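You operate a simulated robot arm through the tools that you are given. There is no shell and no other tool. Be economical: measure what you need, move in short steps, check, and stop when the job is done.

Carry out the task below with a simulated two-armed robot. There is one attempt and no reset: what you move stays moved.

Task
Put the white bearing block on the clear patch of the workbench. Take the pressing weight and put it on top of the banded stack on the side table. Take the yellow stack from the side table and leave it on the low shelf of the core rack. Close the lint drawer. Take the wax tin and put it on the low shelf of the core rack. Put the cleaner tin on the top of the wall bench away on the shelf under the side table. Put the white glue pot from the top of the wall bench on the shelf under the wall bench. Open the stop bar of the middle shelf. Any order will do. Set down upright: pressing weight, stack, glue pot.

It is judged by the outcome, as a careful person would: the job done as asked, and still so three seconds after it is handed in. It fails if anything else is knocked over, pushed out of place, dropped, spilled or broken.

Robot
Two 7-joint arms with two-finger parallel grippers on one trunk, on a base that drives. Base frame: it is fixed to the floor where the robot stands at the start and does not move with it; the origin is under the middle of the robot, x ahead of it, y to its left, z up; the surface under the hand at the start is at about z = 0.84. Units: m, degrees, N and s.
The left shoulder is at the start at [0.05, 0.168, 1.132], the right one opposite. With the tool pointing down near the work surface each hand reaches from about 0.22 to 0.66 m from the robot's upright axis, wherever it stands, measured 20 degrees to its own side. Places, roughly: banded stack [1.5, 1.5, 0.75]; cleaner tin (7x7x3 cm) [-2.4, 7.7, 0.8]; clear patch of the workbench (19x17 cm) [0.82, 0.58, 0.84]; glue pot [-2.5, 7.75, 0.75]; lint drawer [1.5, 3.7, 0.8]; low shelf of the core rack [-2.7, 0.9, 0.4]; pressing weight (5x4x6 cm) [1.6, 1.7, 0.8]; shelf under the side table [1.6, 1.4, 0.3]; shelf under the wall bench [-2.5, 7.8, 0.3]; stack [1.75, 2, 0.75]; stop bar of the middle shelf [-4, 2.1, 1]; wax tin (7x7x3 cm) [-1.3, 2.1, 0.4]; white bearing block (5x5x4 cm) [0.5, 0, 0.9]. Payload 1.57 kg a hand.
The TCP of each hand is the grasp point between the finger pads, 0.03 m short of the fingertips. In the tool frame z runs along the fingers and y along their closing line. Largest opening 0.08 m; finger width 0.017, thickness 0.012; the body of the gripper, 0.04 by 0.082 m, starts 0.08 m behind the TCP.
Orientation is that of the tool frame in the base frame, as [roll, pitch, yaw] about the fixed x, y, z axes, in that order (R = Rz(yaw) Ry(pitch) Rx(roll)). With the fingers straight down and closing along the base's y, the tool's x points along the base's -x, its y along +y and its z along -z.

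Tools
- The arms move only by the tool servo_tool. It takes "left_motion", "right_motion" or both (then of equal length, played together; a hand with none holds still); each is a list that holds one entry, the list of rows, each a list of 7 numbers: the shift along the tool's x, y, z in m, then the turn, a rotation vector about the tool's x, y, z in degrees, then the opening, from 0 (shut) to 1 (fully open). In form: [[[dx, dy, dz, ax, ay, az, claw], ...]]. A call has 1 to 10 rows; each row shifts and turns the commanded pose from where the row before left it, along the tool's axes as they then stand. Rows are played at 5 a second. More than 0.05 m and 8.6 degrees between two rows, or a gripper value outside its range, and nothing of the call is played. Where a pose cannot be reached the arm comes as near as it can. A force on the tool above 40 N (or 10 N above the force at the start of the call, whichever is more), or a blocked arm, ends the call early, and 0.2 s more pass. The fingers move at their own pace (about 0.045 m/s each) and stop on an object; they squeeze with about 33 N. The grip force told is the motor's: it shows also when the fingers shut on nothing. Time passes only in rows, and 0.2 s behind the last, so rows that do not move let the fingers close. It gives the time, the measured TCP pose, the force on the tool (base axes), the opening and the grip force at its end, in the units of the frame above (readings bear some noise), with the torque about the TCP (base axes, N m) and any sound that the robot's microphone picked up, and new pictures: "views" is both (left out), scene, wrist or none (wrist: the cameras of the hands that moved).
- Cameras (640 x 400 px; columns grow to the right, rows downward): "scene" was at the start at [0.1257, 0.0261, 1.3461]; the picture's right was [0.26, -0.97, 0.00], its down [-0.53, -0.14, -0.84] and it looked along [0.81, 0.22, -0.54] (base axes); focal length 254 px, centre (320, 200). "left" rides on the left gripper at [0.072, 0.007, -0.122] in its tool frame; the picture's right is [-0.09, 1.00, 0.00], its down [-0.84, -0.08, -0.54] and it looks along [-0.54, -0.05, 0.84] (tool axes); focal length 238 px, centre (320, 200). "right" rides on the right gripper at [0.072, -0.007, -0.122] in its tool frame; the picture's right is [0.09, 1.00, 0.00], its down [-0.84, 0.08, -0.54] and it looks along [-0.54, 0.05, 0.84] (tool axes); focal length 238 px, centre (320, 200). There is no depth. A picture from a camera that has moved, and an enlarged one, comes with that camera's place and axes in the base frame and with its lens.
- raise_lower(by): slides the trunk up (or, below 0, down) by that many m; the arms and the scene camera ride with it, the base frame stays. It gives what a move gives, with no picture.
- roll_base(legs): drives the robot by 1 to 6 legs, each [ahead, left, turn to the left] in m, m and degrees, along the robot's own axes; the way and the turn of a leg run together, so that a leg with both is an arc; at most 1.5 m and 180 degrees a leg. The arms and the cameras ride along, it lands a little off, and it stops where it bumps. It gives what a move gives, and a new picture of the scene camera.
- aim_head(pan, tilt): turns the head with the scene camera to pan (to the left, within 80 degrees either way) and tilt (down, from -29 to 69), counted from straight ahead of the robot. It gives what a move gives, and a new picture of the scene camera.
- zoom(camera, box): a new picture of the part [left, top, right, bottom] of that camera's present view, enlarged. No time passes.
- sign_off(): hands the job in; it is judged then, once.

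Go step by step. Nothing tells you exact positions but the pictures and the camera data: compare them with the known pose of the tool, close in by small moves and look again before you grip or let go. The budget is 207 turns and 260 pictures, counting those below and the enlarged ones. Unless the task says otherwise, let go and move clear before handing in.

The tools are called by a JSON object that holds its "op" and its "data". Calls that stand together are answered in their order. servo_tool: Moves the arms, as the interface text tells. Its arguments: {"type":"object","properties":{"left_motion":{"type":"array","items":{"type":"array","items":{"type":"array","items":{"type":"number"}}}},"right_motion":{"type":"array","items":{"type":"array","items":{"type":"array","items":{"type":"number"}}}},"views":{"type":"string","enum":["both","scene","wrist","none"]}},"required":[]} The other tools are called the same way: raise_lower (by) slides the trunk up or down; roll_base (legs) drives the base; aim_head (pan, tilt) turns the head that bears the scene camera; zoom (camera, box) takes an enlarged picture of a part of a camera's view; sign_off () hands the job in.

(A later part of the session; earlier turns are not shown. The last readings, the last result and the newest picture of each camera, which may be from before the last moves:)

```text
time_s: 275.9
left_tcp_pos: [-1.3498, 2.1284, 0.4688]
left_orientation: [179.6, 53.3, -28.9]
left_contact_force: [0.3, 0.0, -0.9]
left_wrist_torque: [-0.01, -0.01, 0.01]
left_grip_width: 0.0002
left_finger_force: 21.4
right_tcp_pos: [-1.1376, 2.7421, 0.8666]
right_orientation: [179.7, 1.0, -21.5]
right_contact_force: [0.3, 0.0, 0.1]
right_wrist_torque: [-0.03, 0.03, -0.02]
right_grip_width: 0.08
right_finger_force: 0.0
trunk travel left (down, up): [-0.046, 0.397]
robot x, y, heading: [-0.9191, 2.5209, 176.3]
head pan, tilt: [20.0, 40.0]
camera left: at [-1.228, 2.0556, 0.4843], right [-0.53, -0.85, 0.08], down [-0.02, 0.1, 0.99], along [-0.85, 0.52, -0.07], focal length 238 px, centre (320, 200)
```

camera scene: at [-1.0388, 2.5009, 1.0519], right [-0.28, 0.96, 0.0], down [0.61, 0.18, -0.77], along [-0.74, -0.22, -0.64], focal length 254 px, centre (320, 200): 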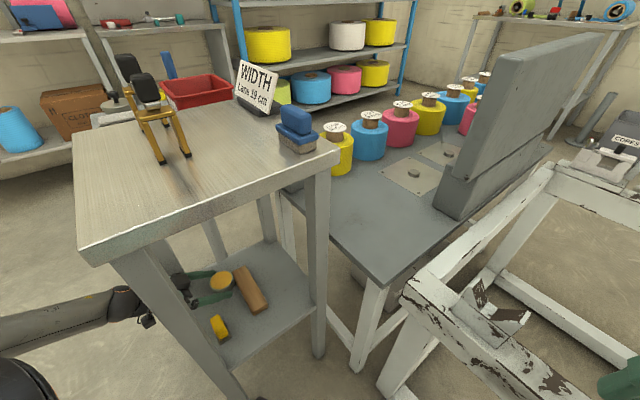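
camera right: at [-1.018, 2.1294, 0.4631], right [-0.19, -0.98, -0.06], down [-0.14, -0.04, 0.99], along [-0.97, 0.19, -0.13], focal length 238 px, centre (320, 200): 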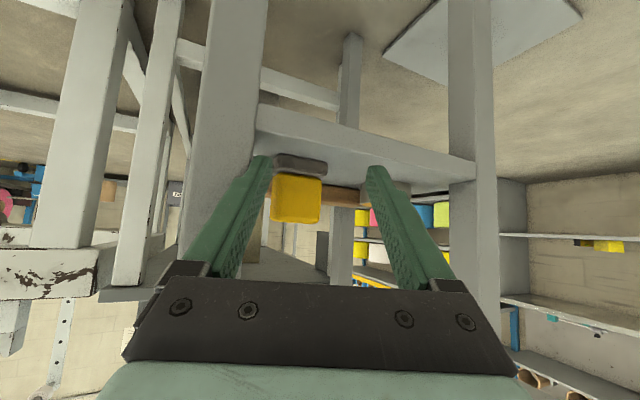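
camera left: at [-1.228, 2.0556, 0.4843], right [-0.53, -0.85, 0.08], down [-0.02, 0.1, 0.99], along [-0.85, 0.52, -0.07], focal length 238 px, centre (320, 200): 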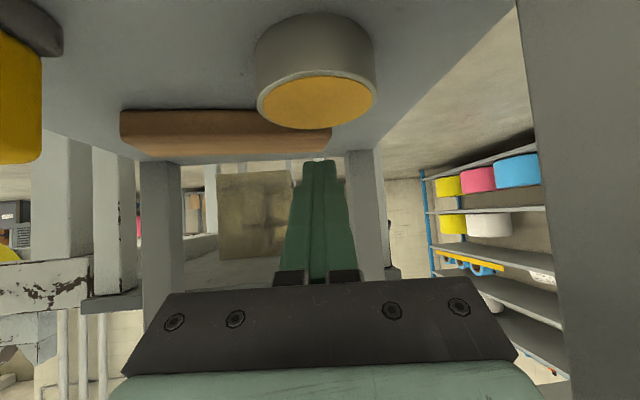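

The tin slipped back because the tips were too far past its centre and too high. I open, shift back 17 mm, go 8 mm lower, and regrip.

{"op": "servo_tool", "data": {"left_motion": [[[0.005, 0, -0.0068, 0, 0, 0, 1], [0.005, 0, -0.0068, 0, 0, 0, 1], [0, 0, 0, 0, 0, 0, 1], [0, 0, 0, 0, 0, 0, 1], [0, 0, 0, 0, 0, 0, 1]]], "views": "none"}}

{"op": "raise_lower", "data": {"by": -0.037}}

{"op": "servo_tool", "data": {"left_motion": [[[0, 0, 0, 0, 0, 0, 1]]], "views": "wrist"}}

```text
time_s: 277.1
left_tcp_pos: [-1.3337, 2.1193, 0.4682]
left_orientation: [179.6, 53.4, -29.0]
left_contact_force: [0.7, 0.5, 0.7]
left_wrist_torque: [0.03, 0.01, -0.01]
left_grip_width: 0.0802
left_finger_force: 0.0
right_tcp_pos: [-1.1376, 2.7408, 0.8672]
right_orientation: [179.7, 1.0, -21.5]
right_contact_force: [-1.2, -0.3, -1.0]
right_wrist_torque: [0.01, 0.04, -0.03]
right_grip_width: 0.0801
right_finger_force: 0.1
trunk travel left (down, up): [-0.046, 0.397]
robot x, y, heading: [-0.9229, 2.522, 176.4]
head pan, tilt: [20.0, 40.0]
```

```text
time_s: 278.0
left_tcp_pos: [-1.334, 2.1181, 0.4297]
left_orientation: [179.6, 53.4, -28.8]
left_contact_force: [-0.3, -0.9, -0.3]
left_wrist_torque: [0.0, 0.01, 0.01]
left_grip_width: 0.08
left_finger_force: 0.2
right_tcp_pos: [-1.1377, 2.7408, 0.8288]
right_orientation: [179.9, 1.0, -21.3]
right_contact_force: [0.6, -0.8, -0.4]
right_wrist_torque: [-0.01, -0.02, 0.01]
right_grip_width: 0.0798
right_finger_force: 0.0
trunk travel left (down, up): [-0.009, 0.434]
robot x, y, heading: [-0.9184, 2.5195, 176.1]
head pan, tilt: [20.0, 40.0]
```

```text
time_s: 278.4
left_tcp_pos: [-1.3342, 2.1184, 0.4309]
left_orientation: [179.6, 53.5, -28.9]
left_contact_force: [0.5, 0.6, 0.2]
left_wrist_torque: [0.02, 0.01, 0.03]
left_grip_width: 0.0799
left_finger_force: 0.1
right_tcp_pos: [-1.1371, 2.741, 0.8289]
right_orientation: [-180.0, 0.9, -21.3]
right_contact_force: [0.6, 1.0, -0.5]
right_wrist_torque: [0.01, -0.02, -0.01]
right_grip_width: 0.08
right_finger_force: 0.0
trunk travel left (down, up): [-0.009, 0.434]
robot x, y, heading: [-0.9177, 2.5205, 176.4]
head pan, tilt: [20.0, 40.0]
camera left: at [-1.213, 2.0468, 0.4462], right [-0.53, -0.85, 0.08], down [-0.02, 0.1, 0.99], along [-0.85, 0.52, -0.07], focal length 238 px, centre (320, 200)
```

left: 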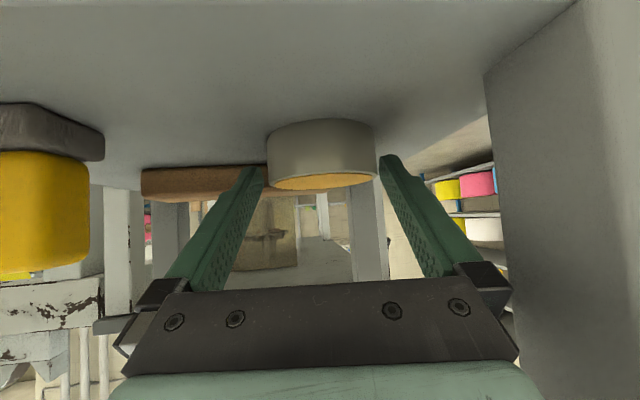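

{"op": "servo_tool", "data": {"left_motion": [[[0, 0, 0, 0, 0, 0, 0.5], [0, 0, 0, 0, 0, 0, 0.5], [0, 0, 0, 0, 0, 0, 0], [0, 0, 0, 0, 0, 0, 0], [0, 0, 0, 0, 0, 0, 0]]], "views": "none"}}

{"op": "raise_lower", "data": {"by": 0.03}}

```text
time_s: 279.6
left_tcp_pos: [-1.3347, 2.1182, 0.4316]
left_orientation: [179.7, 53.4, -28.8]
left_contact_force: [-0.5, -1.2, -0.6]
left_wrist_torque: [0.02, 0.04, 0.03]
left_grip_width: 0.061
left_finger_force: 33.0
right_tcp_pos: [-1.1373, 2.743, 0.8294]
right_orientation: [180.0, 1.0, -21.2]
right_contact_force: [0.2, 0.2, -0.1]
right_wrist_torque: [-0.04, 0.0, -0.02]
right_grip_width: 0.0799
right_finger_force: 0.1
trunk travel left (down, up): [-0.009, 0.434]
robot x, y, heading: [-0.9202, 2.5166, 176.1]
head pan, tilt: [20.0, 40.0]
```

```text
time_s: 280.3
left_tcp_pos: [-1.3334, 2.1186, 0.4627]
left_orientation: [179.7, 53.3, -29.0]
left_contact_force: [0.4, -0.6, -2.1]
left_wrist_torque: [0.01, -0.03, -0.03]
left_grip_width: 0.0609
left_finger_force: 33.3
right_tcp_pos: [-1.1377, 2.7414, 0.8597]
right_orientation: [179.7, 1.1, -21.5]
right_contact_force: [-0.5, 1.2, 0.1]
right_wrist_torque: [-0.01, -0.03, -0.03]
right_grip_width: 0.08
right_finger_force: 0.2
trunk travel left (down, up): [-0.039, 0.404]
robot x, y, heading: [-0.9211, 2.5202, 176.5]
head pan, tilt: [20.0, 40.0]
```

The tin is held (width 0.061). I back out along the entry path.

{"op": "roll_base", "data": {"legs": [[-0.14, 0.07, 0], [-0.2, 0.05, 0]]}}

{"op": "servo_tool", "data": {"left_motion": [[[0, 0, 0, 0, 0, 0, 0]]], "views": "wrist"}}

```text
time_s: 282.9
left_tcp_pos: [-1.0046, 1.9778, 0.4599]
left_orientation: [179.9, 53.2, -28.7]
left_contact_force: [-0.7, 0.0, -2.7]
left_wrist_torque: [0.02, 0.02, 0.01]
left_grip_width: 0.061
left_finger_force: 32.8
right_tcp_pos: [-0.8093, 2.6003, 0.8583]
right_orientation: [-180.0, 0.7, -21.4]
right_contact_force: [0.0, 0.3, -0.1]
right_wrist_torque: [0.0, -0.01, 0.02]
right_grip_width: 0.08
right_finger_force: 0.1
trunk travel left (down, up): [-0.039, 0.404]
robot x, y, heading: [-0.59, 2.3786, 176.2]
head pan, tilt: [20.0, 40.0]
camera scene: at [-0.7101, 2.3604, 1.0744], right [-0.28, 0.96, 0.0], down [0.62, 0.18, -0.77], along [-0.73, -0.22, -0.64], focal length 254 px, centre (320, 200)
```

scene: 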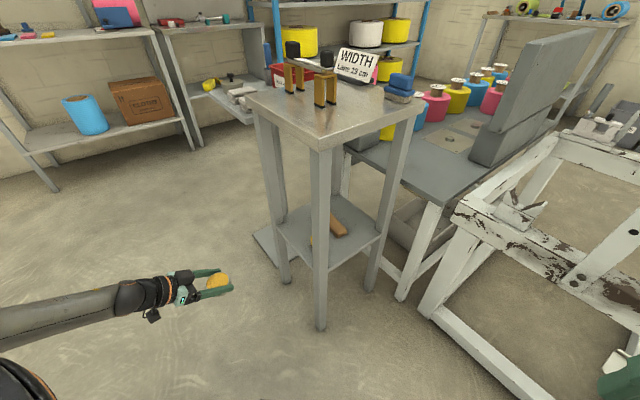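

```text
time_s: 283.3
left_tcp_pos: [-1.0029, 1.9783, 0.4601]
left_orientation: [180.0, 53.2, -28.6]
left_contact_force: [-0.4, -0.8, -2.4]
left_wrist_torque: [0.04, -0.04, -0.03]
left_grip_width: 0.0612
left_finger_force: 33.0
right_tcp_pos: [-0.8092, 2.5989, 0.859]
right_orientation: [179.9, 0.8, -21.5]
right_contact_force: [0.1, 0.2, 0.4]
right_wrist_torque: [-0.02, -0.01, -0.05]
right_grip_width: 0.0804
right_finger_force: 0.0
trunk travel left (down, up): [-0.039, 0.404]
robot x, y, heading: [-0.589, 2.3763, 176.1]
head pan, tilt: [20.0, 40.0]
camera left: at [-0.8826, 1.9059, 0.4755], right [-0.53, -0.85, 0.07], down [-0.02, 0.1, 0.99], along [-0.85, 0.52, -0.07], focal length 238 px, centre (320, 200)
```

left: 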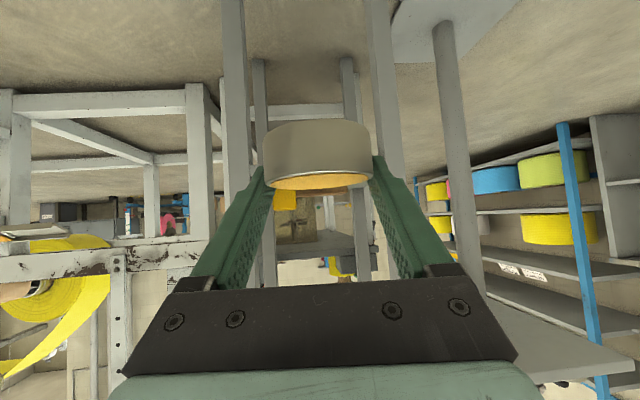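

The wax tin is held level. I drive around the stand to the core rack.

{"op": "roll_base", "data": {"legs": [[0, 0, 29], [0.635, 0.509, 0], [0.688, 0.367, 0], [0.589, -1.1, 0]]}}

{"op": "aim_head", "data": {"pan": 20, "tilt": 42}}

```text
time_s: 288.3
left_tcp_pos: [-1.0033, 1.3077, 0.4591]
left_orientation: [179.9, 53.1, 0.5]
left_contact_force: [0.0, 0.1, -2.6]
left_wrist_torque: [-0.07, -0.01, 0.0]
left_grip_width: 0.0614
left_finger_force: 33.3
right_tcp_pos: [-1.1375, 1.9466, 0.8594]
right_orientation: [179.9, 0.9, 7.5]
right_contact_force: [0.2, -0.1, 0.0]
right_wrist_torque: [0.0, -0.01, 0.0]
right_grip_width: 0.0801
right_finger_force: 0.1
trunk travel left (down, up): [-0.039, 0.404]
robot x, y, heading: [-0.8358, 1.8609, -154.4]
head pan, tilt: [20.0, 40.0]
stopped in leg 2: the robot was blocked; the commanded pose is now the measured one
camera scene: at [-0.9329, 1.7852, 1.0744], right [-0.71, 0.7, 0.0], down [0.45, 0.46, -0.77], along [-0.54, -0.55, -0.64], focal length 254 px, centre (320, 200)
```

scene: 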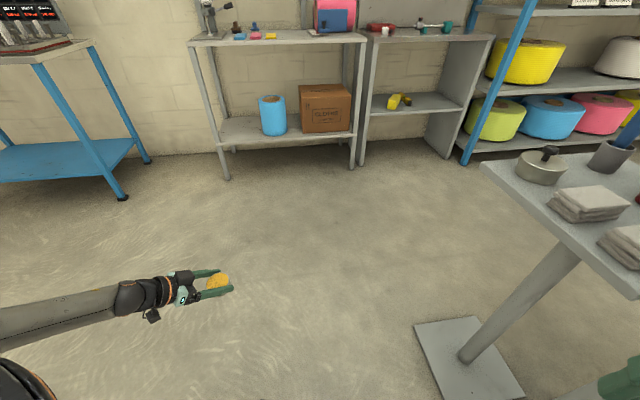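

```text
time_s: 288.9
left_tcp_pos: [-1.004, 1.3083, 0.4594]
left_orientation: [179.9, 53.1, 0.4]
left_contact_force: [0.8, -0.2, -2.2]
left_wrist_torque: [0.0, 0.02, 0.01]
left_grip_width: 0.0611
left_finger_force: 33.4
right_tcp_pos: [-1.1367, 1.9466, 0.8585]
right_orientation: [180.0, 0.8, 7.6]
right_contact_force: [0.8, -0.9, 0.2]
right_wrist_torque: [-0.01, 0.02, -0.01]
right_grip_width: 0.0801
right_finger_force: 0.0
trunk travel left (down, up): [-0.039, 0.404]
robot x, y, heading: [-0.8337, 1.8616, -154.7]
head pan, tilt: [20.0, 42.0]
camera scene: at [-0.9319, 1.7862, 1.0715], right [-0.71, 0.7, 0.0], down [0.47, 0.48, -0.74], along [-0.52, -0.53, -0.67], focal length 254 px, centre (320, 200)
```

scene: 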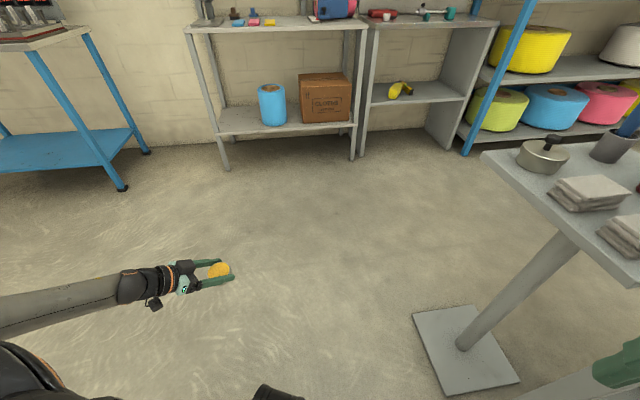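

The right elbow likely touched the stand's corner. I first move directly away from it, then continue.

{"op": "roll_base", "data": {"legs": [[-0.1, 0.26, 0], [0.47, 0.251, 0], [0.441, 0.236, 0]]}}

{"op": "aim_head", "data": {"pan": -75, "tilt": 25}}

```text
time_s: 297.1
left_tcp_pos: [-1.4123, 0.2824, 0.4604]
left_orientation: [-180.0, 53.0, 0.7]
left_contact_force: [-0.5, 0.3, -1.2]
left_wrist_torque: [0.0, 0.01, 0.0]
left_grip_width: 0.0613
left_finger_force: 32.8
right_tcp_pos: [-1.5522, 0.9195, 0.8585]
right_orientation: [179.9, 0.8, 7.9]
right_contact_force: [-0.6, 0.3, 0.2]
right_wrist_torque: [0.02, 0.03, 0.0]
right_grip_width: 0.0801
right_finger_force: 0.1
trunk travel left (down, up): [-0.039, 0.404]
robot x, y, heading: [-1.2532, 0.8354, -154.1]
head pan, tilt: [20.0, 42.0]
camera scene: at [-1.345, 0.7605, 1.0715], right [-0.72, 0.7, 0.0], down [0.47, 0.48, -0.74], along [-0.52, -0.53, -0.67], focal length 254 px, centre (320, 200)
```

scene: 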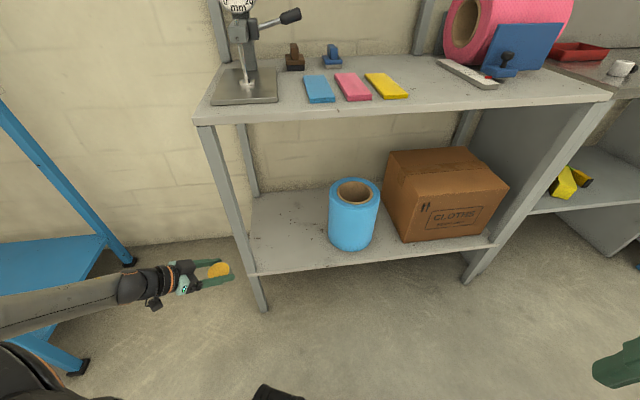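

```text
time_s: 298.8
left_tcp_pos: [-1.4146, 0.2827, 0.4597]
left_orientation: [180.0, 53.1, 0.8]
left_contact_force: [0.0, 0.4, -1.7]
left_wrist_torque: [-0.01, -0.01, 0.02]
left_grip_width: 0.0613
left_finger_force: 33.4
right_tcp_pos: [-1.5513, 0.9185, 0.859]
right_orientation: [180.0, 0.9, 8.1]
right_contact_force: [-0.3, 0.4, -0.2]
right_wrist_torque: [-0.02, -0.02, 0.04]
right_grip_width: 0.0799
right_finger_force: 0.1
trunk travel left (down, up): [-0.039, 0.404]
robot x, y, heading: [-1.2493, 0.8326, -154.1]
head pan, tilt: [-75.0, 25.0]
camera scene: at [-1.3471, 0.8902, 1.0977], right [0.76, 0.65, 0.0], down [0.28, -0.32, -0.91], along [-0.59, 0.69, -0.42], focal length 254 px, centre (320, 200)
```

scene: 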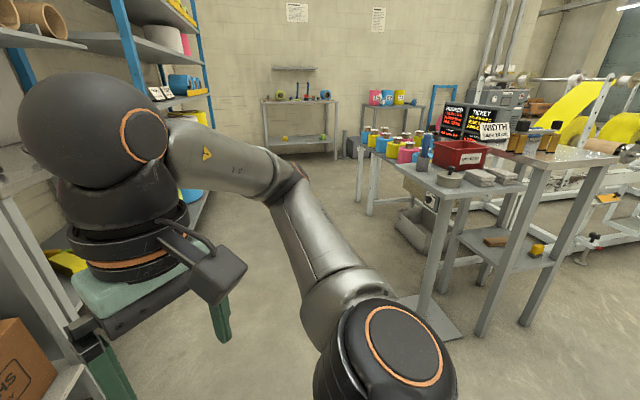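

The stand and its items are all fine. I continue to in front of the core rack.

{"op": "roll_base", "data": {"legs": [[-0.05, -0.03, 0], [0.658, -1.33, 0]]}}

{"op": "aim_head", "data": {"pan": 20, "tilt": 40}}

```text
time_s: 311.2
left_tcp_pos: [-2.5543, 1.2456, 0.4587]
left_orientation: [180.0, 53.1, 0.8]
left_contact_force: [1.5, -0.7, -1.3]
left_wrist_torque: [0.01, -0.05, 0.04]
left_grip_width: 0.0613
left_finger_force: 33.6
right_tcp_pos: [-2.6917, 1.8821, 0.8591]
right_orientation: [179.9, 0.8, 7.9]
right_contact_force: [0.3, 0.6, 0.5]
right_wrist_torque: [0.0, -0.02, 0.0]
right_grip_width: 0.0798
right_finger_force: 0.1
trunk travel left (down, up): [-0.039, 0.404]
robot x, y, heading: [-2.3897, 1.796, -154.2]
head pan, tilt: [-75.0, 25.0]
camera scene: at [-2.4864, 1.8532, 1.0977], right [0.76, 0.65, 0.0], down [0.28, -0.32, -0.91], along [-0.59, 0.69, -0.42], focal length 254 px, centre (320, 200)
```

scene: 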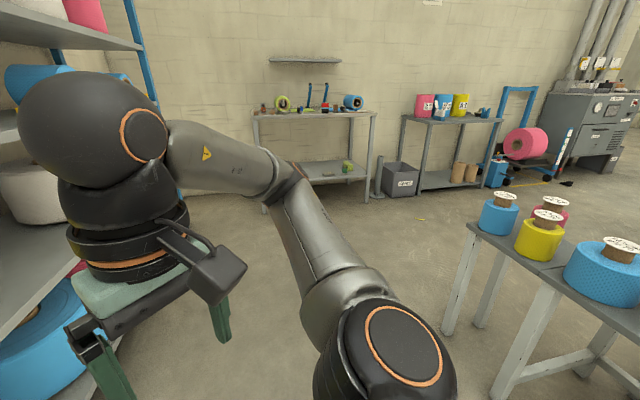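

```text
time_s: 312.9
left_tcp_pos: [-2.5543, 1.2443, 0.4602]
left_orientation: [179.9, 53.2, 0.8]
left_contact_force: [-0.7, 0.2, -2.3]
left_wrist_torque: [0.02, 0.01, -0.02]
left_grip_width: 0.0613
left_finger_force: 33.4
right_tcp_pos: [-2.6902, 1.882, 0.8586]
right_orientation: [179.9, 0.7, 7.9]
right_contact_force: [0.4, 0.5, 0.1]
right_wrist_torque: [-0.04, 0.01, -0.02]
right_grip_width: 0.0801
right_finger_force: 0.0
trunk travel left (down, up): [-0.039, 0.404]
robot x, y, heading: [-2.3884, 1.7948, -154.5]
head pan, tilt: [20.0, 40.0]
camera scene: at [-2.4854, 1.7226, 1.0744], right [-0.72, 0.7, 0.0], down [0.45, 0.46, -0.77], along [-0.53, -0.55, -0.64], focal length 254 px, centre (320, 200)
```

scene: 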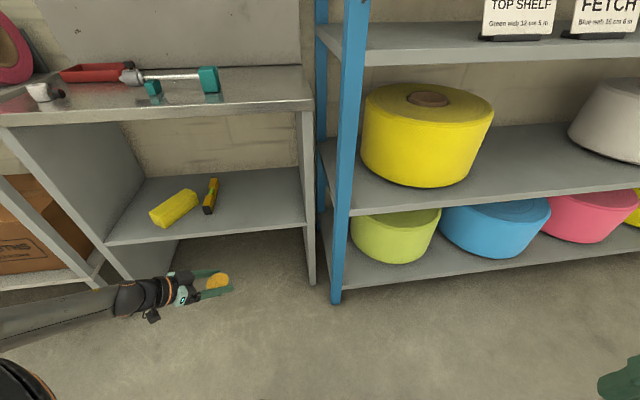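

I raise a little and drive in toward the free right half of the low shelf.

{"op": "raise_lower", "data": {"by": 0.025}}

{"op": "roll_base", "data": {"legs": [[0.285, 0.098, 0]]}}

```text
time_s: 313.6
left_tcp_pos: [-2.5535, 1.2456, 0.4847]
left_orientation: [-180.0, 53.0, 0.8]
left_contact_force: [0.7, -0.3, -2.7]
left_wrist_torque: [0.01, 0.01, 0.01]
left_grip_width: 0.061
left_finger_force: 33.1
right_tcp_pos: [-2.6902, 1.8823, 0.8848]
right_orientation: [179.8, 0.9, 7.8]
right_contact_force: [-0.1, -0.3, 0.0]
right_wrist_torque: [-0.03, -0.03, -0.01]
right_grip_width: 0.08
right_finger_force: 0.1
trunk travel left (down, up): [-0.064, 0.379]
robot x, y, heading: [-2.3865, 1.7986, -154.3]
head pan, tilt: [20.0, 40.0]
```

```text
time_s: 315.7
left_tcp_pos: [-2.7655, 1.0346, 0.4844]
left_orientation: [-180.0, 53.1, 0.9]
left_contact_force: [0.1, -0.1, -2.2]
left_wrist_torque: [0.0, 0.01, -0.01]
left_grip_width: 0.0611
left_finger_force: 32.9
right_tcp_pos: [-2.9042, 1.6703, 0.8836]
right_orientation: [179.9, 0.8, 8.0]
right_contact_force: [-0.4, 0.1, 0.6]
right_wrist_torque: [-0.01, 0.0, -0.02]
right_grip_width: 0.0801
right_finger_force: 0.0
trunk travel left (down, up): [-0.064, 0.379]
robot x, y, heading: [-2.6057, 1.5886, -153.9]
head pan, tilt: [20.0, 40.0]
camera scene: at [-2.6987, 1.5113, 1.0994], right [-0.72, 0.7, 0.0], down [0.45, 0.46, -0.77], along [-0.53, -0.55, -0.64], focal length 254 px, centre (320, 200)
```

scene: 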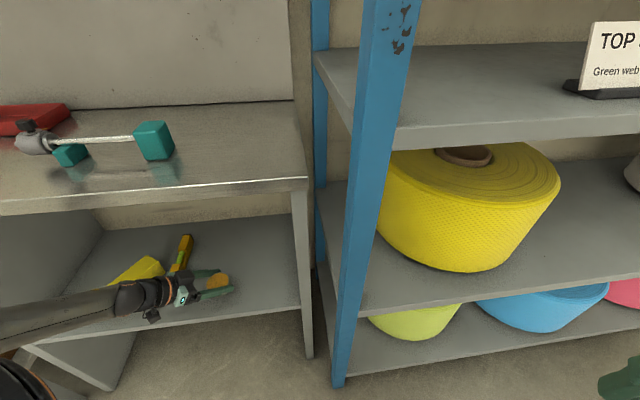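

Tin is over free shelf space. I lower it.

{"op": "raise_lower", "data": {"by": -0.029}}

{"op": "servo_tool", "data": {"left_motion": [[[0.0024, 0, 0.0018, 0, 0, 0, 0], [0.0016, 0, 0.0012, 0, 0, 0, 0], [0, 0, 0, 0, 0, 0, 0]]], "views": "wrist"}}

```text
time_s: 316.4
left_tcp_pos: [-2.7668, 1.0343, 0.4558]
left_orientation: [180.0, 53.1, 0.9]
left_contact_force: [0.2, -1.3, -2.0]
left_wrist_torque: [-0.01, 0.0, -0.02]
left_grip_width: 0.0612
left_finger_force: 33.1
right_tcp_pos: [-2.9053, 1.671, 0.8551]
right_orientation: [179.9, 0.8, 8.0]
right_contact_force: [0.1, -0.2, 1.0]
right_wrist_torque: [0.01, -0.02, 0.01]
right_grip_width: 0.0798
right_finger_force: 0.1
trunk travel left (down, up): [-0.035, 0.408]
robot x, y, heading: [-2.601, 1.5882, -154.2]
head pan, tilt: [20.0, 40.0]
```

```text
time_s: 317.2
left_tcp_pos: [-2.7682, 1.0341, 0.4512]
left_orientation: [179.9, 53.4, 0.6]
left_contact_force: [2.0, 0.4, 6.0]
left_wrist_torque: [0.02, 0.21, -0.03]
left_grip_width: 0.0614
left_finger_force: 33.3
right_tcp_pos: [-2.9042, 1.6705, 0.8553]
right_orientation: [179.8, 0.8, 8.0]
right_contact_force: [-0.1, 0.2, 0.3]
right_wrist_torque: [0.02, 0.01, 0.01]
right_grip_width: 0.0799
right_finger_force: 0.1
trunk travel left (down, up): [-0.035, 0.408]
robot x, y, heading: [-2.6002, 1.5854, -154.1]
head pan, tilt: [20.0, 40.0]
camera left: at [-2.6264, 1.0305, 0.4669], right [-0.04, -1.0, 0.08], down [-0.07, 0.08, 0.99], along [-1.0, 0.04, -0.07], focal length 238 px, centre (320, 200)
```

left: 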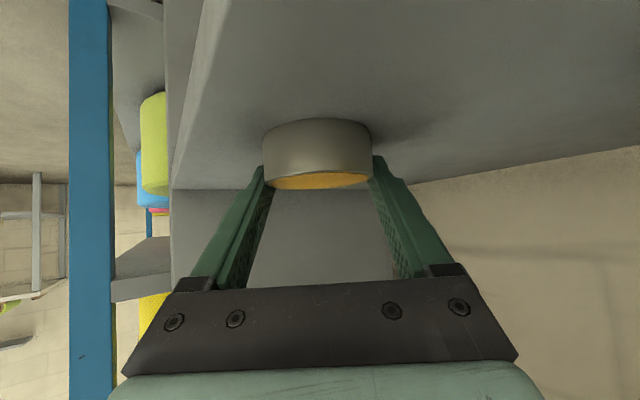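

Contact made. I release and withdraw.

{"op": "servo_tool", "data": {"left_motion": [[[0, 0, 0, 0, 0, 0, 0.9], [0, 0, 0, 0, 0, 0, 1], [0, 0, 0, 0, 0, 0, 1], [0, 0, -0.03, 0, 0, 0, 1], [-0.02, 0, -0.04, 0, 0, 0, 1], [0, 0, 0, 0, 0, 0, 1]]], "views": "none"}}

{"op": "roll_base", "data": {"legs": [[-0.35, -0.1, 0]]}}

```text
time_s: 318.6
left_tcp_pos: [-2.7213, 1.0344, 0.509]
left_orientation: [-180.0, 53.2, 0.8]
left_contact_force: [-0.4, 0.7, 0.5]
left_wrist_torque: [0.01, 0.01, -0.02]
left_grip_width: 0.0797
left_finger_force: 0.0
right_tcp_pos: [-2.9038, 1.6709, 0.8552]
right_orientation: [179.8, 0.9, 8.0]
right_contact_force: [0.5, 0.1, -0.7]
right_wrist_torque: [0.03, 0.04, 0.01]
right_grip_width: 0.0803
right_finger_force: 0.1
trunk travel left (down, up): [-0.035, 0.408]
robot x, y, heading: [-2.6002, 1.5862, -154.1]
head pan, tilt: [20.0, 40.0]
```

```text
time_s: 321.0
left_tcp_pos: [-2.4507, 1.2781, 0.5092]
left_orientation: [180.0, 53.1, 0.8]
left_contact_force: [-0.2, 0.5, 0.3]
left_wrist_torque: [-0.04, 0.0, 0.01]
left_grip_width: 0.0801
left_finger_force: 0.1
right_tcp_pos: [-2.6321, 1.914, 0.8552]
right_orientation: [179.8, 0.7, 8.0]
right_contact_force: [-0.2, 0.7, 0.1]
right_wrist_torque: [-0.01, -0.01, 0.02]
right_grip_width: 0.0802
right_finger_force: 0.1
trunk travel left (down, up): [-0.035, 0.408]
robot x, y, heading: [-2.3282, 1.8276, -153.9]
head pan, tilt: [20.0, 40.0]
camera scene: at [-2.4271, 1.7544, 1.0704], right [-0.72, 0.7, 0.0], down [0.45, 0.46, -0.77], along [-0.53, -0.55, -0.64], focal length 254 px, centre (320, 200)
```

scene: 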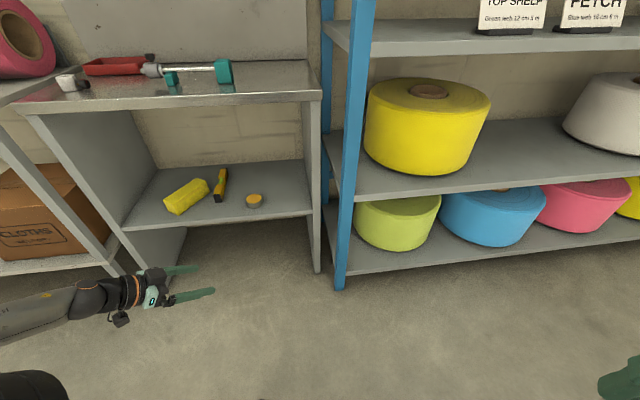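

Wax tin is done. Next the stop bar: I raise the trunk, face the blue rack and drive along it.

{"op": "raise_lower", "data": {"by": 0.3}}

{"op": "roll_base", "data": {"legs": [[0, 0, 27], [0, -1.2, 0]]}}

{"op": "aim_head", "data": {"pan": -10, "tilt": 22}}

```text
time_s: 324.0
left_tcp_pos: [-2.4505, 1.2781, 0.8089]
left_orientation: [-179.9, 53.1, 0.9]
left_contact_force: [0.3, 0.5, -0.1]
left_wrist_torque: [-0.02, -0.02, -0.03]
left_grip_width: 0.0801
left_finger_force: 0.1
right_tcp_pos: [-2.633, 1.914, 1.1553]
right_orientation: [179.9, 0.9, 7.9]
right_contact_force: [0.1, 0.0, -0.6]
right_wrist_torque: [-0.01, 0.0, 0.01]
right_grip_width: 0.08
right_finger_force: 0.0
trunk travel left (down, up): [-0.335, 0.108]
robot x, y, heading: [-2.3305, 1.8278, -154.0]
head pan, tilt: [20.0, 40.0]
```

```text
time_s: 336.0
left_tcp_pos: [-3.1337, 1.9984, 0.8088]
left_orientation: [180.0, 53.2, 28.4]
left_contact_force: [0.2, 0.0, -0.8]
left_wrist_torque: [0.01, -0.01, -0.03]
left_grip_width: 0.08
left_finger_force: 0.1
right_tcp_pos: [-3.5901, 2.4784, 1.1548]
right_orientation: [179.8, 0.8, 35.5]
right_contact_force: [-0.4, -0.8, -0.1]
right_wrist_torque: [-0.02, 0.02, 0.0]
right_grip_width: 0.08
right_finger_force: 0.1
trunk travel left (down, up): [-0.335, 0.108]
robot x, y, heading: [-3.2796, 2.5443, -126.7]
head pan, tilt: [20.0, 40.0]
camera scene: at [-3.3323, 2.4327, 1.3704], right [-0.96, 0.28, 0.0], down [0.18, 0.62, -0.77], along [-0.22, -0.73, -0.64], focal length 254 px, centre (320, 200)
```

scene: 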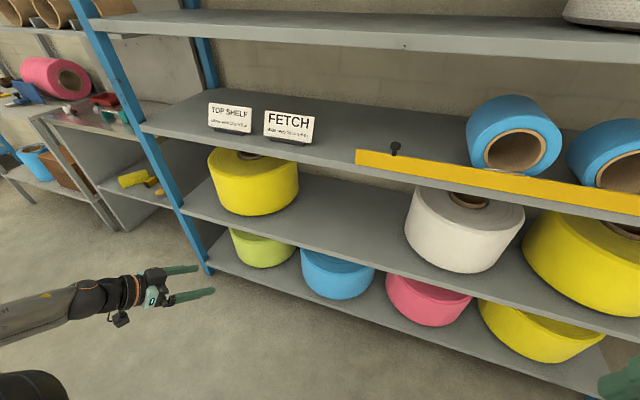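

```text
time_s: 337.0
left_tcp_pos: [-3.1341, 1.9992, 0.8081]
left_orientation: [-180.0, 53.2, 28.3]
left_contact_force: [-0.3, -0.5, 0.3]
left_wrist_torque: [-0.01, 0.0, 0.01]
left_grip_width: 0.0799
left_finger_force: 0.1
right_tcp_pos: [-3.5904, 2.4774, 1.155]
right_orientation: [179.9, 0.8, 35.5]
right_contact_force: [-0.8, 0.5, -0.2]
right_wrist_torque: [-0.02, -0.01, 0.02]
right_grip_width: 0.0801
right_finger_force: 0.1
trunk travel left (down, up): [-0.335, 0.108]
robot x, y, heading: [-3.2848, 2.545, -126.6]
head pan, tilt: [-10.0, 22.0]
camera scene: at [-3.3754, 2.4503, 1.3985], right [-0.69, 0.73, 0.0], down [0.27, 0.26, -0.93], along [-0.67, -0.64, -0.38], focal length 254 px, centre (320, 200)
```

scene: 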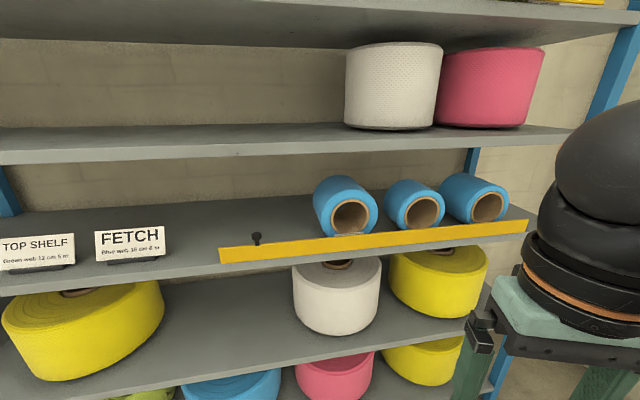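

{"op": "zoom", "data": {"camera": "scene", "box": [200, 170, 540, 280]}}

```text
1.88 times, centred on (370, 225) of scene
camera zoom: at [-3.3754, 2.4503, 1.3985], right [-0.69, 0.73, 0.0], down [0.27, 0.26, -0.93], along [-0.67, -0.64, -0.38], focal length 478 px, centre (226, 153)
```

zoom: 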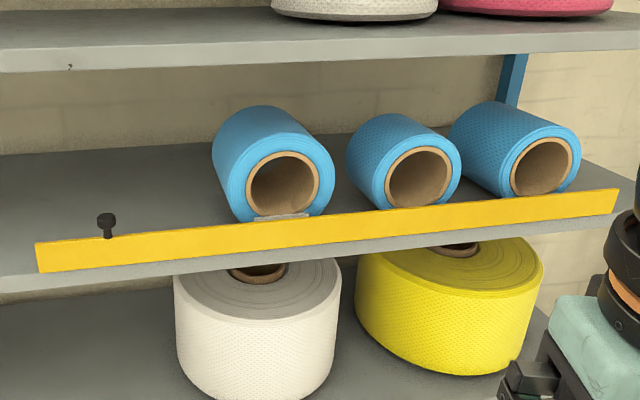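

{"op": "zoom", "data": {"camera": "scene", "box": [210, 220, 290, 270]}}

{"op": "zoom", "data": {"camera": "scene", "box": [450, 190, 546, 250]}}

```text
8.00 times, centred on (250, 245) of scene
camera zoom: at [-3.3754, 2.4503, 1.3985], right [-0.69, 0.73, 0.0], down [0.27, 0.26, -0.93], along [-0.67, -0.64, -0.38], focal length 2031 px, centre (880, -160)
```

zoom: 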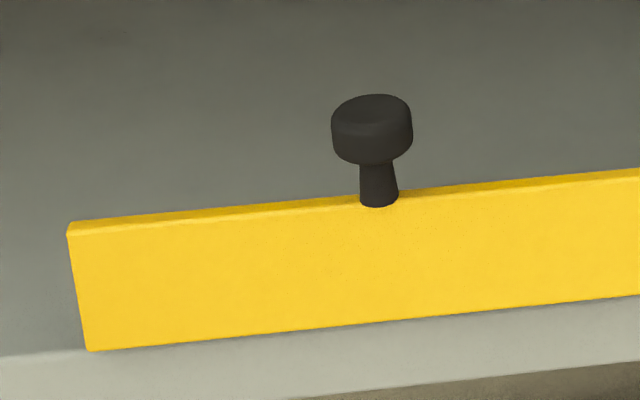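

```text
6.67 times, centred on (498, 220) of scene
camera zoom: at [-3.3754, 2.4503, 1.3985], right [-0.69, 0.73, 0.0], down [0.27, 0.26, -0.93], along [-0.67, -0.64, -0.38], focal length 1693 px, centre (-867, 67)
```

zoom: 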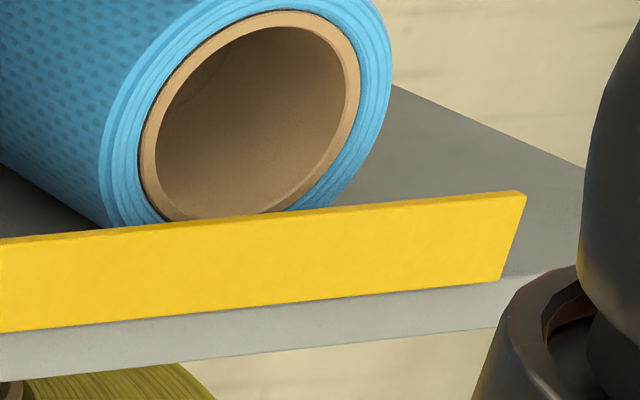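

The bar is a yellow gate with an upright knob near its left end (≈[−3.68, 1.925, 1.05]); likely hinged at the right end. I turn the right hand so its fingers straddle the bar and drive closer.

{"op": "servo_tool", "data": {"right_motion": [[[0, 0, 0, 0, 0, 8.1, 1], [0, 0, 0, 0, 0, 8.1, 1], [0, 0, 0, 0, 0, 8.1, 1], [0, 0, 0, 0, 0, 8.1, 1], [0, 0, 0, 0, 0, 8.1, 1], [0, 0, 0, 0, 0, 8.1, 1], [0, 0, 0, 0, 0, 8.1, 1], [0, 0, 0, 0, 0, 8.1, 1], [0, 0, 0, 0, 0, 8.1, 1]]], "views": "none"}}

```text
time_s: 339.0
left_tcp_pos: [-3.1323, 1.9986, 0.8097]
left_orientation: [-180.0, 53.1, 28.5]
left_contact_force: [-0.6, -0.3, 0.1]
left_wrist_torque: [0.02, -0.01, -0.04]
left_grip_width: 0.0802
left_finger_force: 0.0
right_tcp_pos: [-3.5909, 2.4788, 1.1544]
right_orientation: [179.1, 0.1, -37.5]
right_contact_force: [0.4, -0.2, 1.1]
right_wrist_torque: [-0.01, -0.01, -0.01]
right_grip_width: 0.0799
right_finger_force: 0.1
trunk travel left (down, up): [-0.335, 0.108]
robot x, y, heading: [-3.285, 2.5444, -126.5]
head pan, tilt: [-10.0, 22.0]
```

{"op": "servo_tool", "data": {"right_motion": [[[0, 0.04, 0, 0, 0, 0, 1], [0, 0.04, 0, 0, 0, 0, 1], [0, 0.04, 0, 0, 0, 0, 1], [0, 0.04, 0, 0, 0, 0, 1], [0, 0.04, 0, 0, 0, 0, 1]]], "left_motion": [[[0, 0, -0.04, 0, 0, 0, 1], [0, 0, -0.04, 0, 0, 0, 1], [0, 0, -0.04, 0, 0, 0, 1], [0, 0, -0.04, 0, 0, 0, 1], [0, 0, 0, 0, 0, 0, 1]]], "views": "none"}}

{"op": "roll_base", "data": {"legs": [[0, 0.26, 0], [0.25, 0, 0]]}}

{"op": "servo_tool", "data": {"right_motion": [[[0, 0, 0, 0, 0, 0, 1]]], "views": "wrist"}}

```text
time_s: 340.2
left_tcp_pos: [-3.0194, 2.0598, 0.9028]
left_orientation: [180.0, 53.0, 28.4]
left_contact_force: [-0.3, 0.5, 0.2]
left_wrist_torque: [-0.03, -0.02, 0.03]
left_grip_width: 0.08
left_finger_force: 0.0
right_tcp_pos: [-3.7125, 2.3184, 1.1577]
right_orientation: [179.2, 0.2, -37.2]
right_contact_force: [0.3, -1.1, 0.2]
right_wrist_torque: [0.02, 0.05, 0.02]
right_grip_width: 0.0799
right_finger_force: 0.1
trunk travel left (down, up): [-0.335, 0.108]
robot x, y, heading: [-3.2859, 2.5433, -126.4]
head pan, tilt: [-10.0, 22.0]
```

```text
time_s: 344.5
left_tcp_pos: [-2.9576, 1.7037, 0.9027]
left_orientation: [-180.0, 53.1, 28.6]
left_contact_force: [0.0, -0.2, -0.4]
left_wrist_torque: [-0.03, -0.01, 0.0]
left_grip_width: 0.0798
left_finger_force: 0.1
right_tcp_pos: [-3.65, 1.9595, 1.1591]
right_orientation: [179.2, 0.1, -37.1]
right_contact_force: [0.2, -0.2, -0.7]
right_wrist_torque: [-0.01, 0.0, 0.04]
right_grip_width: 0.0796
right_finger_force: 0.2
trunk travel left (down, up): [-0.335, 0.108]
robot x, y, heading: [-3.2202, 2.1802, -126.3]
head pan, tilt: [-10.0, 22.0]
camera scene: at [-3.3138, 2.0926, 1.3985], right [-0.69, 0.72, 0.0], down [0.27, 0.26, -0.93], along [-0.67, -0.64, -0.38], focal length 254 px, centre (320, 200)
```

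scene: 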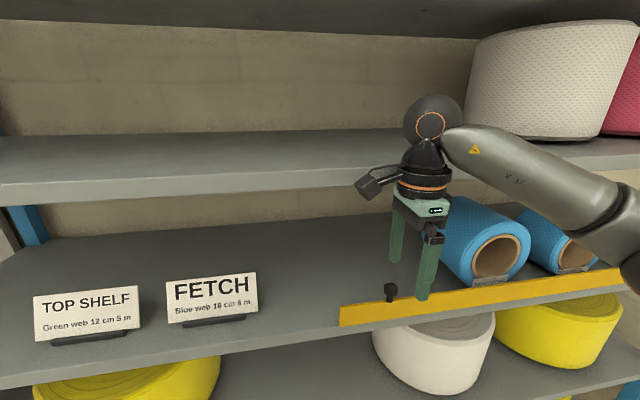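

```text
time_s: 344.9
left_tcp_pos: [-2.9568, 1.7036, 0.9036]
left_orientation: [-180.0, 53.0, 28.7]
left_contact_force: [0.3, 0.6, -0.4]
left_wrist_torque: [0.0, 0.03, 0.03]
left_grip_width: 0.0802
left_finger_force: 0.1
right_tcp_pos: [-3.6491, 1.9614, 1.1584]
right_orientation: [179.2, 0.1, -37.1]
right_contact_force: [0.2, -0.1, 0.3]
right_wrist_torque: [0.01, 0.02, -0.03]
right_grip_width: 0.0799
right_finger_force: 0.0
trunk travel left (down, up): [-0.335, 0.108]
robot x, y, heading: [-3.2228, 2.1873, -126.1]
head pan, tilt: [-10.0, 22.0]
camera right: at [-3.5865, 1.9233, 1.2794], right [-0.53, -0.85, 0.01], down [-0.71, 0.45, 0.54], along [-0.47, 0.28, -0.84], focal length 238 px, centre (320, 200)
```

right: 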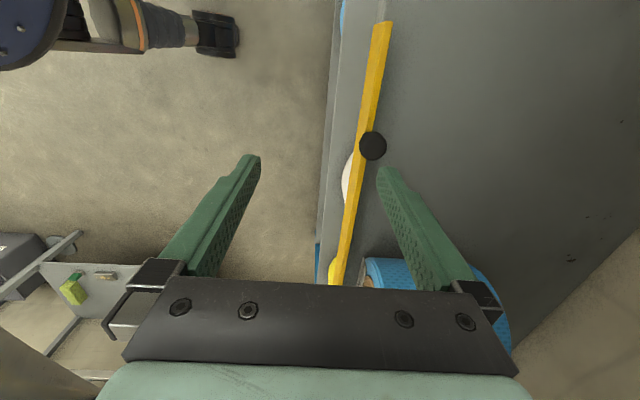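

The knob is at about [−3.684, 1.922, 1.05]. To keep the wrist clear of the shelf above, I tilt the hand 25° forward, move over the knob and halfway down.

{"op": "servo_tool", "data": {"right_motion": [[[0, 0, 0, -8.5, 0, 0, 1], [0, 0, 0, -8.5, 0, 0, 1], [0, 0, 0, -8.5, 0, 0, 1], [0.002, 0.0235, 0.011, 0, 0, 0, 1], [0.002, 0.0235, 0.011, 0, 0, 0, 1], [0, -0.021, 0.045, 0, 0, 0, 1], [0, 0, 0, 0, 0, 0, 1]]]}}

```text
time_s: 346.5
left_tcp_pos: [-2.9579, 1.7031, 0.9039]
left_orientation: [-180.0, 53.3, 28.5]
left_contact_force: [0.0, 0.0, -0.4]
left_wrist_torque: [-0.05, -0.01, 0.01]
left_grip_width: 0.0797
left_finger_force: 0.2
right_tcp_pos: [-3.6771, 1.9176, 1.1103]
right_orientation: [153.7, 0.0, -37.0]
right_contact_force: [0.3, -0.1, -0.6]
right_wrist_torque: [-0.01, -0.02, 0.01]
right_grip_width: 0.0799
right_finger_force: 0.2
trunk travel left (down, up): [-0.335, 0.108]
robot x, y, heading: [-3.2213, 2.1865, -126.3]
head pan, tilt: [-10.0, 22.0]
camera scene: at [-3.3132, 2.0931, 1.3986], right [-0.69, 0.72, 0.0], down [0.27, 0.26, -0.93], along [-0.67, -0.64, -0.37], focal length 254 px, centre (320, 200)
camera right: at [-3.5841, 1.9206, 1.216], right [-0.46, -0.77, 0.44], down [-0.56, 0.64, 0.52], along [-0.68, -0.01, -0.73], focal length 238 px, centre (320, 200)
```

scene: 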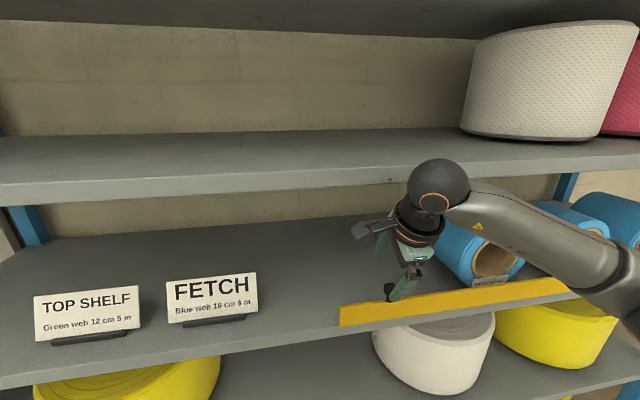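
right: 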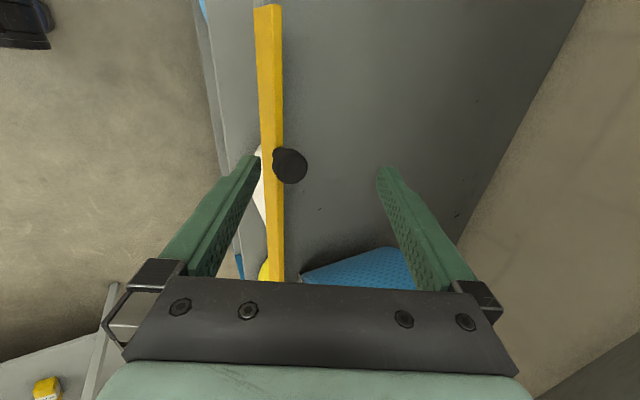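

{"op": "servo_tool", "data": {"right_motion": [[[-0.004, -0.0123, 0.0263, 0, 0, 0, 1], [-0.004, -0.0123, 0.0263, 0, 0, 0, 1], [0, 0, 0, 0, 0, 0, 1], [0, 0, 0, 0, 0, 0, 0], [0, 0, 0, 0, 0, 0, 0], [0, 0, 0, 0, 0, 0, 0], [0, 0, 0, 0, 0, 0, 0], [0, 0, 0, 0, 0, 0, 0]]], "views": "wrist"}}

```text
time_s: 348.3
left_tcp_pos: [-2.9551, 1.7043, 0.9041]
left_orientation: [179.9, 53.2, 28.6]
left_contact_force: [0.3, 0.0, 0.3]
left_wrist_torque: [0.01, 0.03, -0.02]
left_grip_width: 0.08
left_finger_force: 0.0
right_tcp_pos: [-3.6859, 1.9232, 1.0511]
right_orientation: [154.0, 0.2, -37.0]
right_contact_force: [6.2, 8.8, -1.7]
right_wrist_torque: [0.86, -0.5, 0.26]
right_grip_width: 0.0361
right_finger_force: 36.4
trunk travel left (down, up): [-0.335, 0.108]
robot x, y, heading: [-3.2236, 2.1871, -126.5]
head pan, tilt: [-10.0, 22.0]
camera right: at [-3.5909, 1.9261, 1.157], right [-0.46, -0.77, 0.44], down [-0.57, 0.64, 0.52], along [-0.68, 0.0, -0.73], focal length 238 px, centre (320, 200)
```

right: 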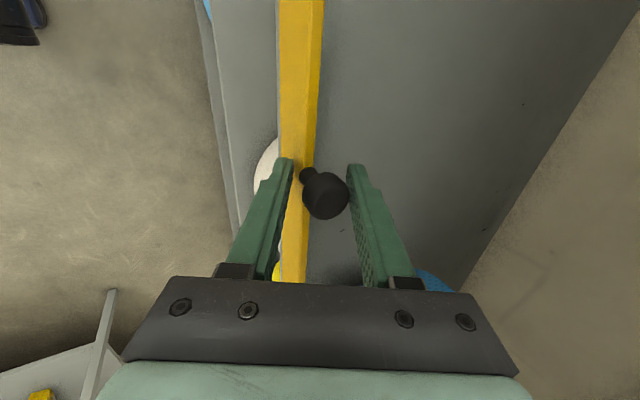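

The hand holds the knob and bar. I pull outward a little to see how it moves.

{"op": "roll_base", "data": {"legs": [[-0.05, 0, 2]]}}

```text
time_s: 349.3
left_tcp_pos: [-2.9139, 1.7528, 0.9034]
left_orientation: [180.0, 53.1, 30.5]
left_contact_force: [0.1, 0.4, -0.1]
left_wrist_torque: [0.0, -0.02, 0.01]
left_grip_width: 0.0802
left_finger_force: 0.0
right_tcp_pos: [-3.6604, 1.9508, 1.0495]
right_orientation: [153.7, 0.9, -37.1]
right_contact_force: [-2.8, 0.5, -1.0]
right_wrist_torque: [-0.38, -0.28, 0.42]
right_grip_width: 0.0259
right_finger_force: 36.8
trunk travel left (down, up): [-0.335, 0.108]
robot x, y, heading: [-3.193, 2.2225, -124.3]
head pan, tilt: [-10.0, 22.0]
stopped in leg 1: the force on the tool passed its limit at 45 N (the readings are from after the stop); the commanded pose is now the measured one
camera scene: at [-3.2829, 2.1311, 1.3986], right [-0.71, 0.7, 0.0], down [0.26, 0.27, -0.93], along [-0.65, -0.66, -0.37], focal length 254 px, centre (320, 200)
```

scene: 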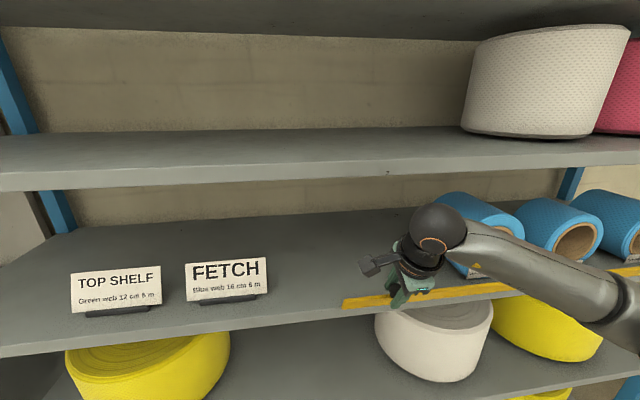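

{"op": "zoom", "data": {"camera": "scene", "box": [320, 230, 640, 340]}}

```text
2.00 times, centred on (480, 285) of scene
camera zoom: at [-3.2829, 2.1311, 1.3986], right [-0.71, 0.7, 0.0], down [0.26, 0.27, -0.93], along [-0.65, -0.66, -0.37], focal length 508 px, centre (0, 30)
```

zoom: 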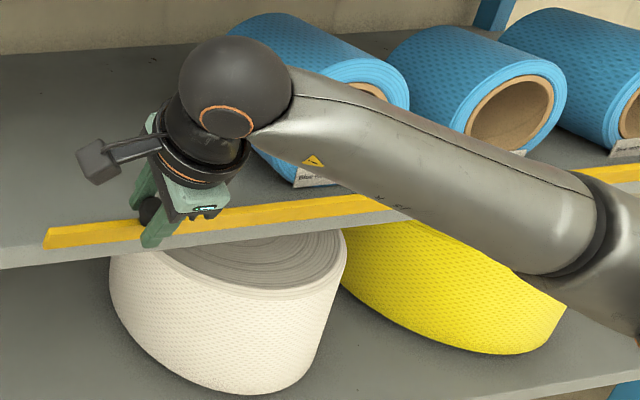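

The bar folds outward and down about its bottom edge. I release, lift clear and check its angle.

{"op": "servo_tool", "data": {"right_motion": [[[0, 0, 0, 0, 0, 0, 1], [0, 0, 0, 0, 0, 0, 1], [0, 0, 0, 0, 0, 0, 1], [0, 0.009, -0.02, 0, 0, 0, 1], [0, 0.018, -0.04, 0, 0, 0, 1], [0, 0.018, -0.04, 0, 0, 0, 0], [0, 0, 0, 0, 0, 0, 0], [0, 0, 0, 0, 0, 0, 0]]], "views": "wrist"}}

{"op": "zoom", "data": {"camera": "scene", "box": [320, 230, 640, 340]}}

```text
time_s: 351.1
left_tcp_pos: [-2.9126, 1.7536, 0.9037]
left_orientation: [179.9, 53.1, 30.6]
left_contact_force: [-0.2, 0.1, -0.6]
left_wrist_torque: [0.0, 0.0, 0.01]
left_grip_width: 0.0801
left_finger_force: 0.0
right_tcp_pos: [-3.6552, 1.9532, 1.1598]
right_orientation: [153.6, 1.0, -37.1]
right_contact_force: [-0.4, 0.5, 0.2]
right_wrist_torque: [0.01, -0.04, 0.01]
right_grip_width: 0.0099
right_finger_force: 0.6
trunk travel left (down, up): [-0.335, 0.108]
robot x, y, heading: [-3.1959, 2.2284, -124.2]
head pan, tilt: [-10.0, 22.0]
camera right: at [-3.5599, 1.9553, 1.2644], right [-0.46, -0.77, 0.44], down [-0.56, 0.63, 0.53], along [-0.69, 0.0, -0.72], focal length 238 px, centre (320, 200)
```

right: 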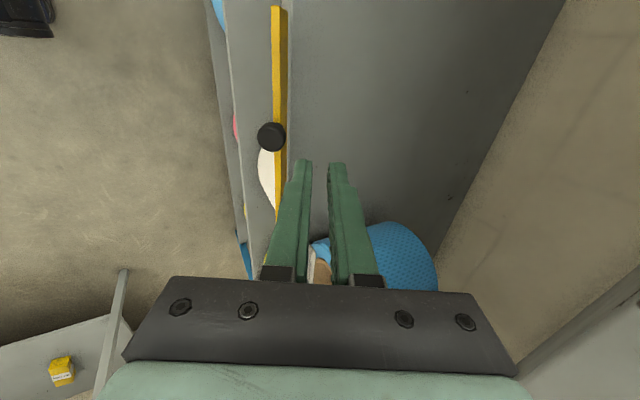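

```text
2.00 times, centred on (480, 285) of scene
camera zoom: at [-3.2821, 2.1309, 1.3986], right [-0.71, 0.7, 0.0], down [0.26, 0.27, -0.93], along [-0.65, -0.66, -0.37], focal length 508 px, centre (0, 30)
```

zoom: 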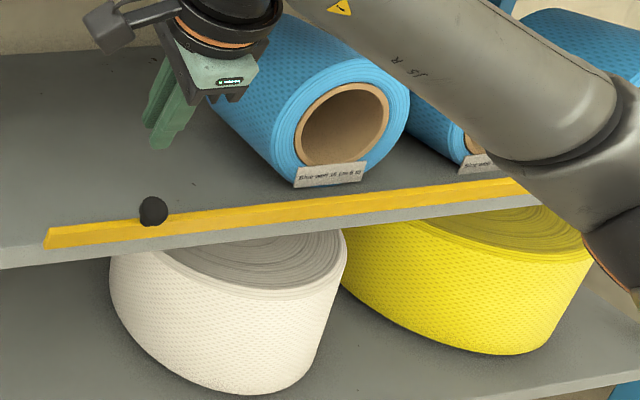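

The bar is partly folded and holds its position. With closed fingers I reach behind it, right of the knob, and push it outward and down.

{"op": "servo_tool", "data": {"right_motion": [[[-0.027, 0.025, 0.0125, 0, 0, 0, 0], [-0.027, 0.025, 0.0125, 0, 0, 0, 0], [0, -0.019, 0.0382, 0, 0, 0, 0], [0, -0.019, 0.0382, 0, 0, 0, 0], [0, -0.019, 0.0382, 0, 0, 0, 0], [0, 0, 0, 0, 0, 0, 0]]], "views": "wrist"}}

```text
time_s: 352.5
left_tcp_pos: [-2.9136, 1.7537, 0.9035]
left_orientation: [180.0, 53.0, 30.4]
left_contact_force: [-0.3, -0.3, 0.0]
left_wrist_torque: [0.02, 0.01, 0.0]
left_grip_width: 0.0798
left_finger_force: 0.1
right_tcp_pos: [-3.7331, 1.9426, 1.0319]
right_orientation: [153.6, 1.0, -37.0]
right_contact_force: [-0.1, -1.2, 0.0]
right_wrist_torque: [-0.04, 0.01, -0.02]
right_grip_width: 0.0
right_finger_force: 21.6
trunk travel left (down, up): [-0.335, 0.108]
robot x, y, heading: [-3.1932, 2.229, -124.4]
head pan, tilt: [-10.0, 22.0]
camera right: at [-3.6385, 1.9447, 1.1361], right [-0.46, -0.77, 0.44], down [-0.56, 0.64, 0.53], along [-0.69, 0.0, -0.72], focal length 238 px, centre (320, 200)
```

right: 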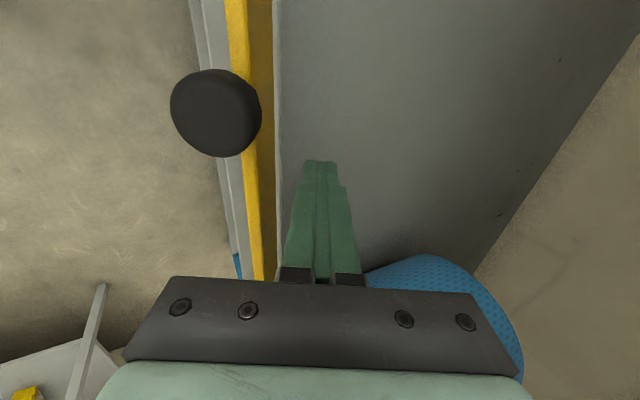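

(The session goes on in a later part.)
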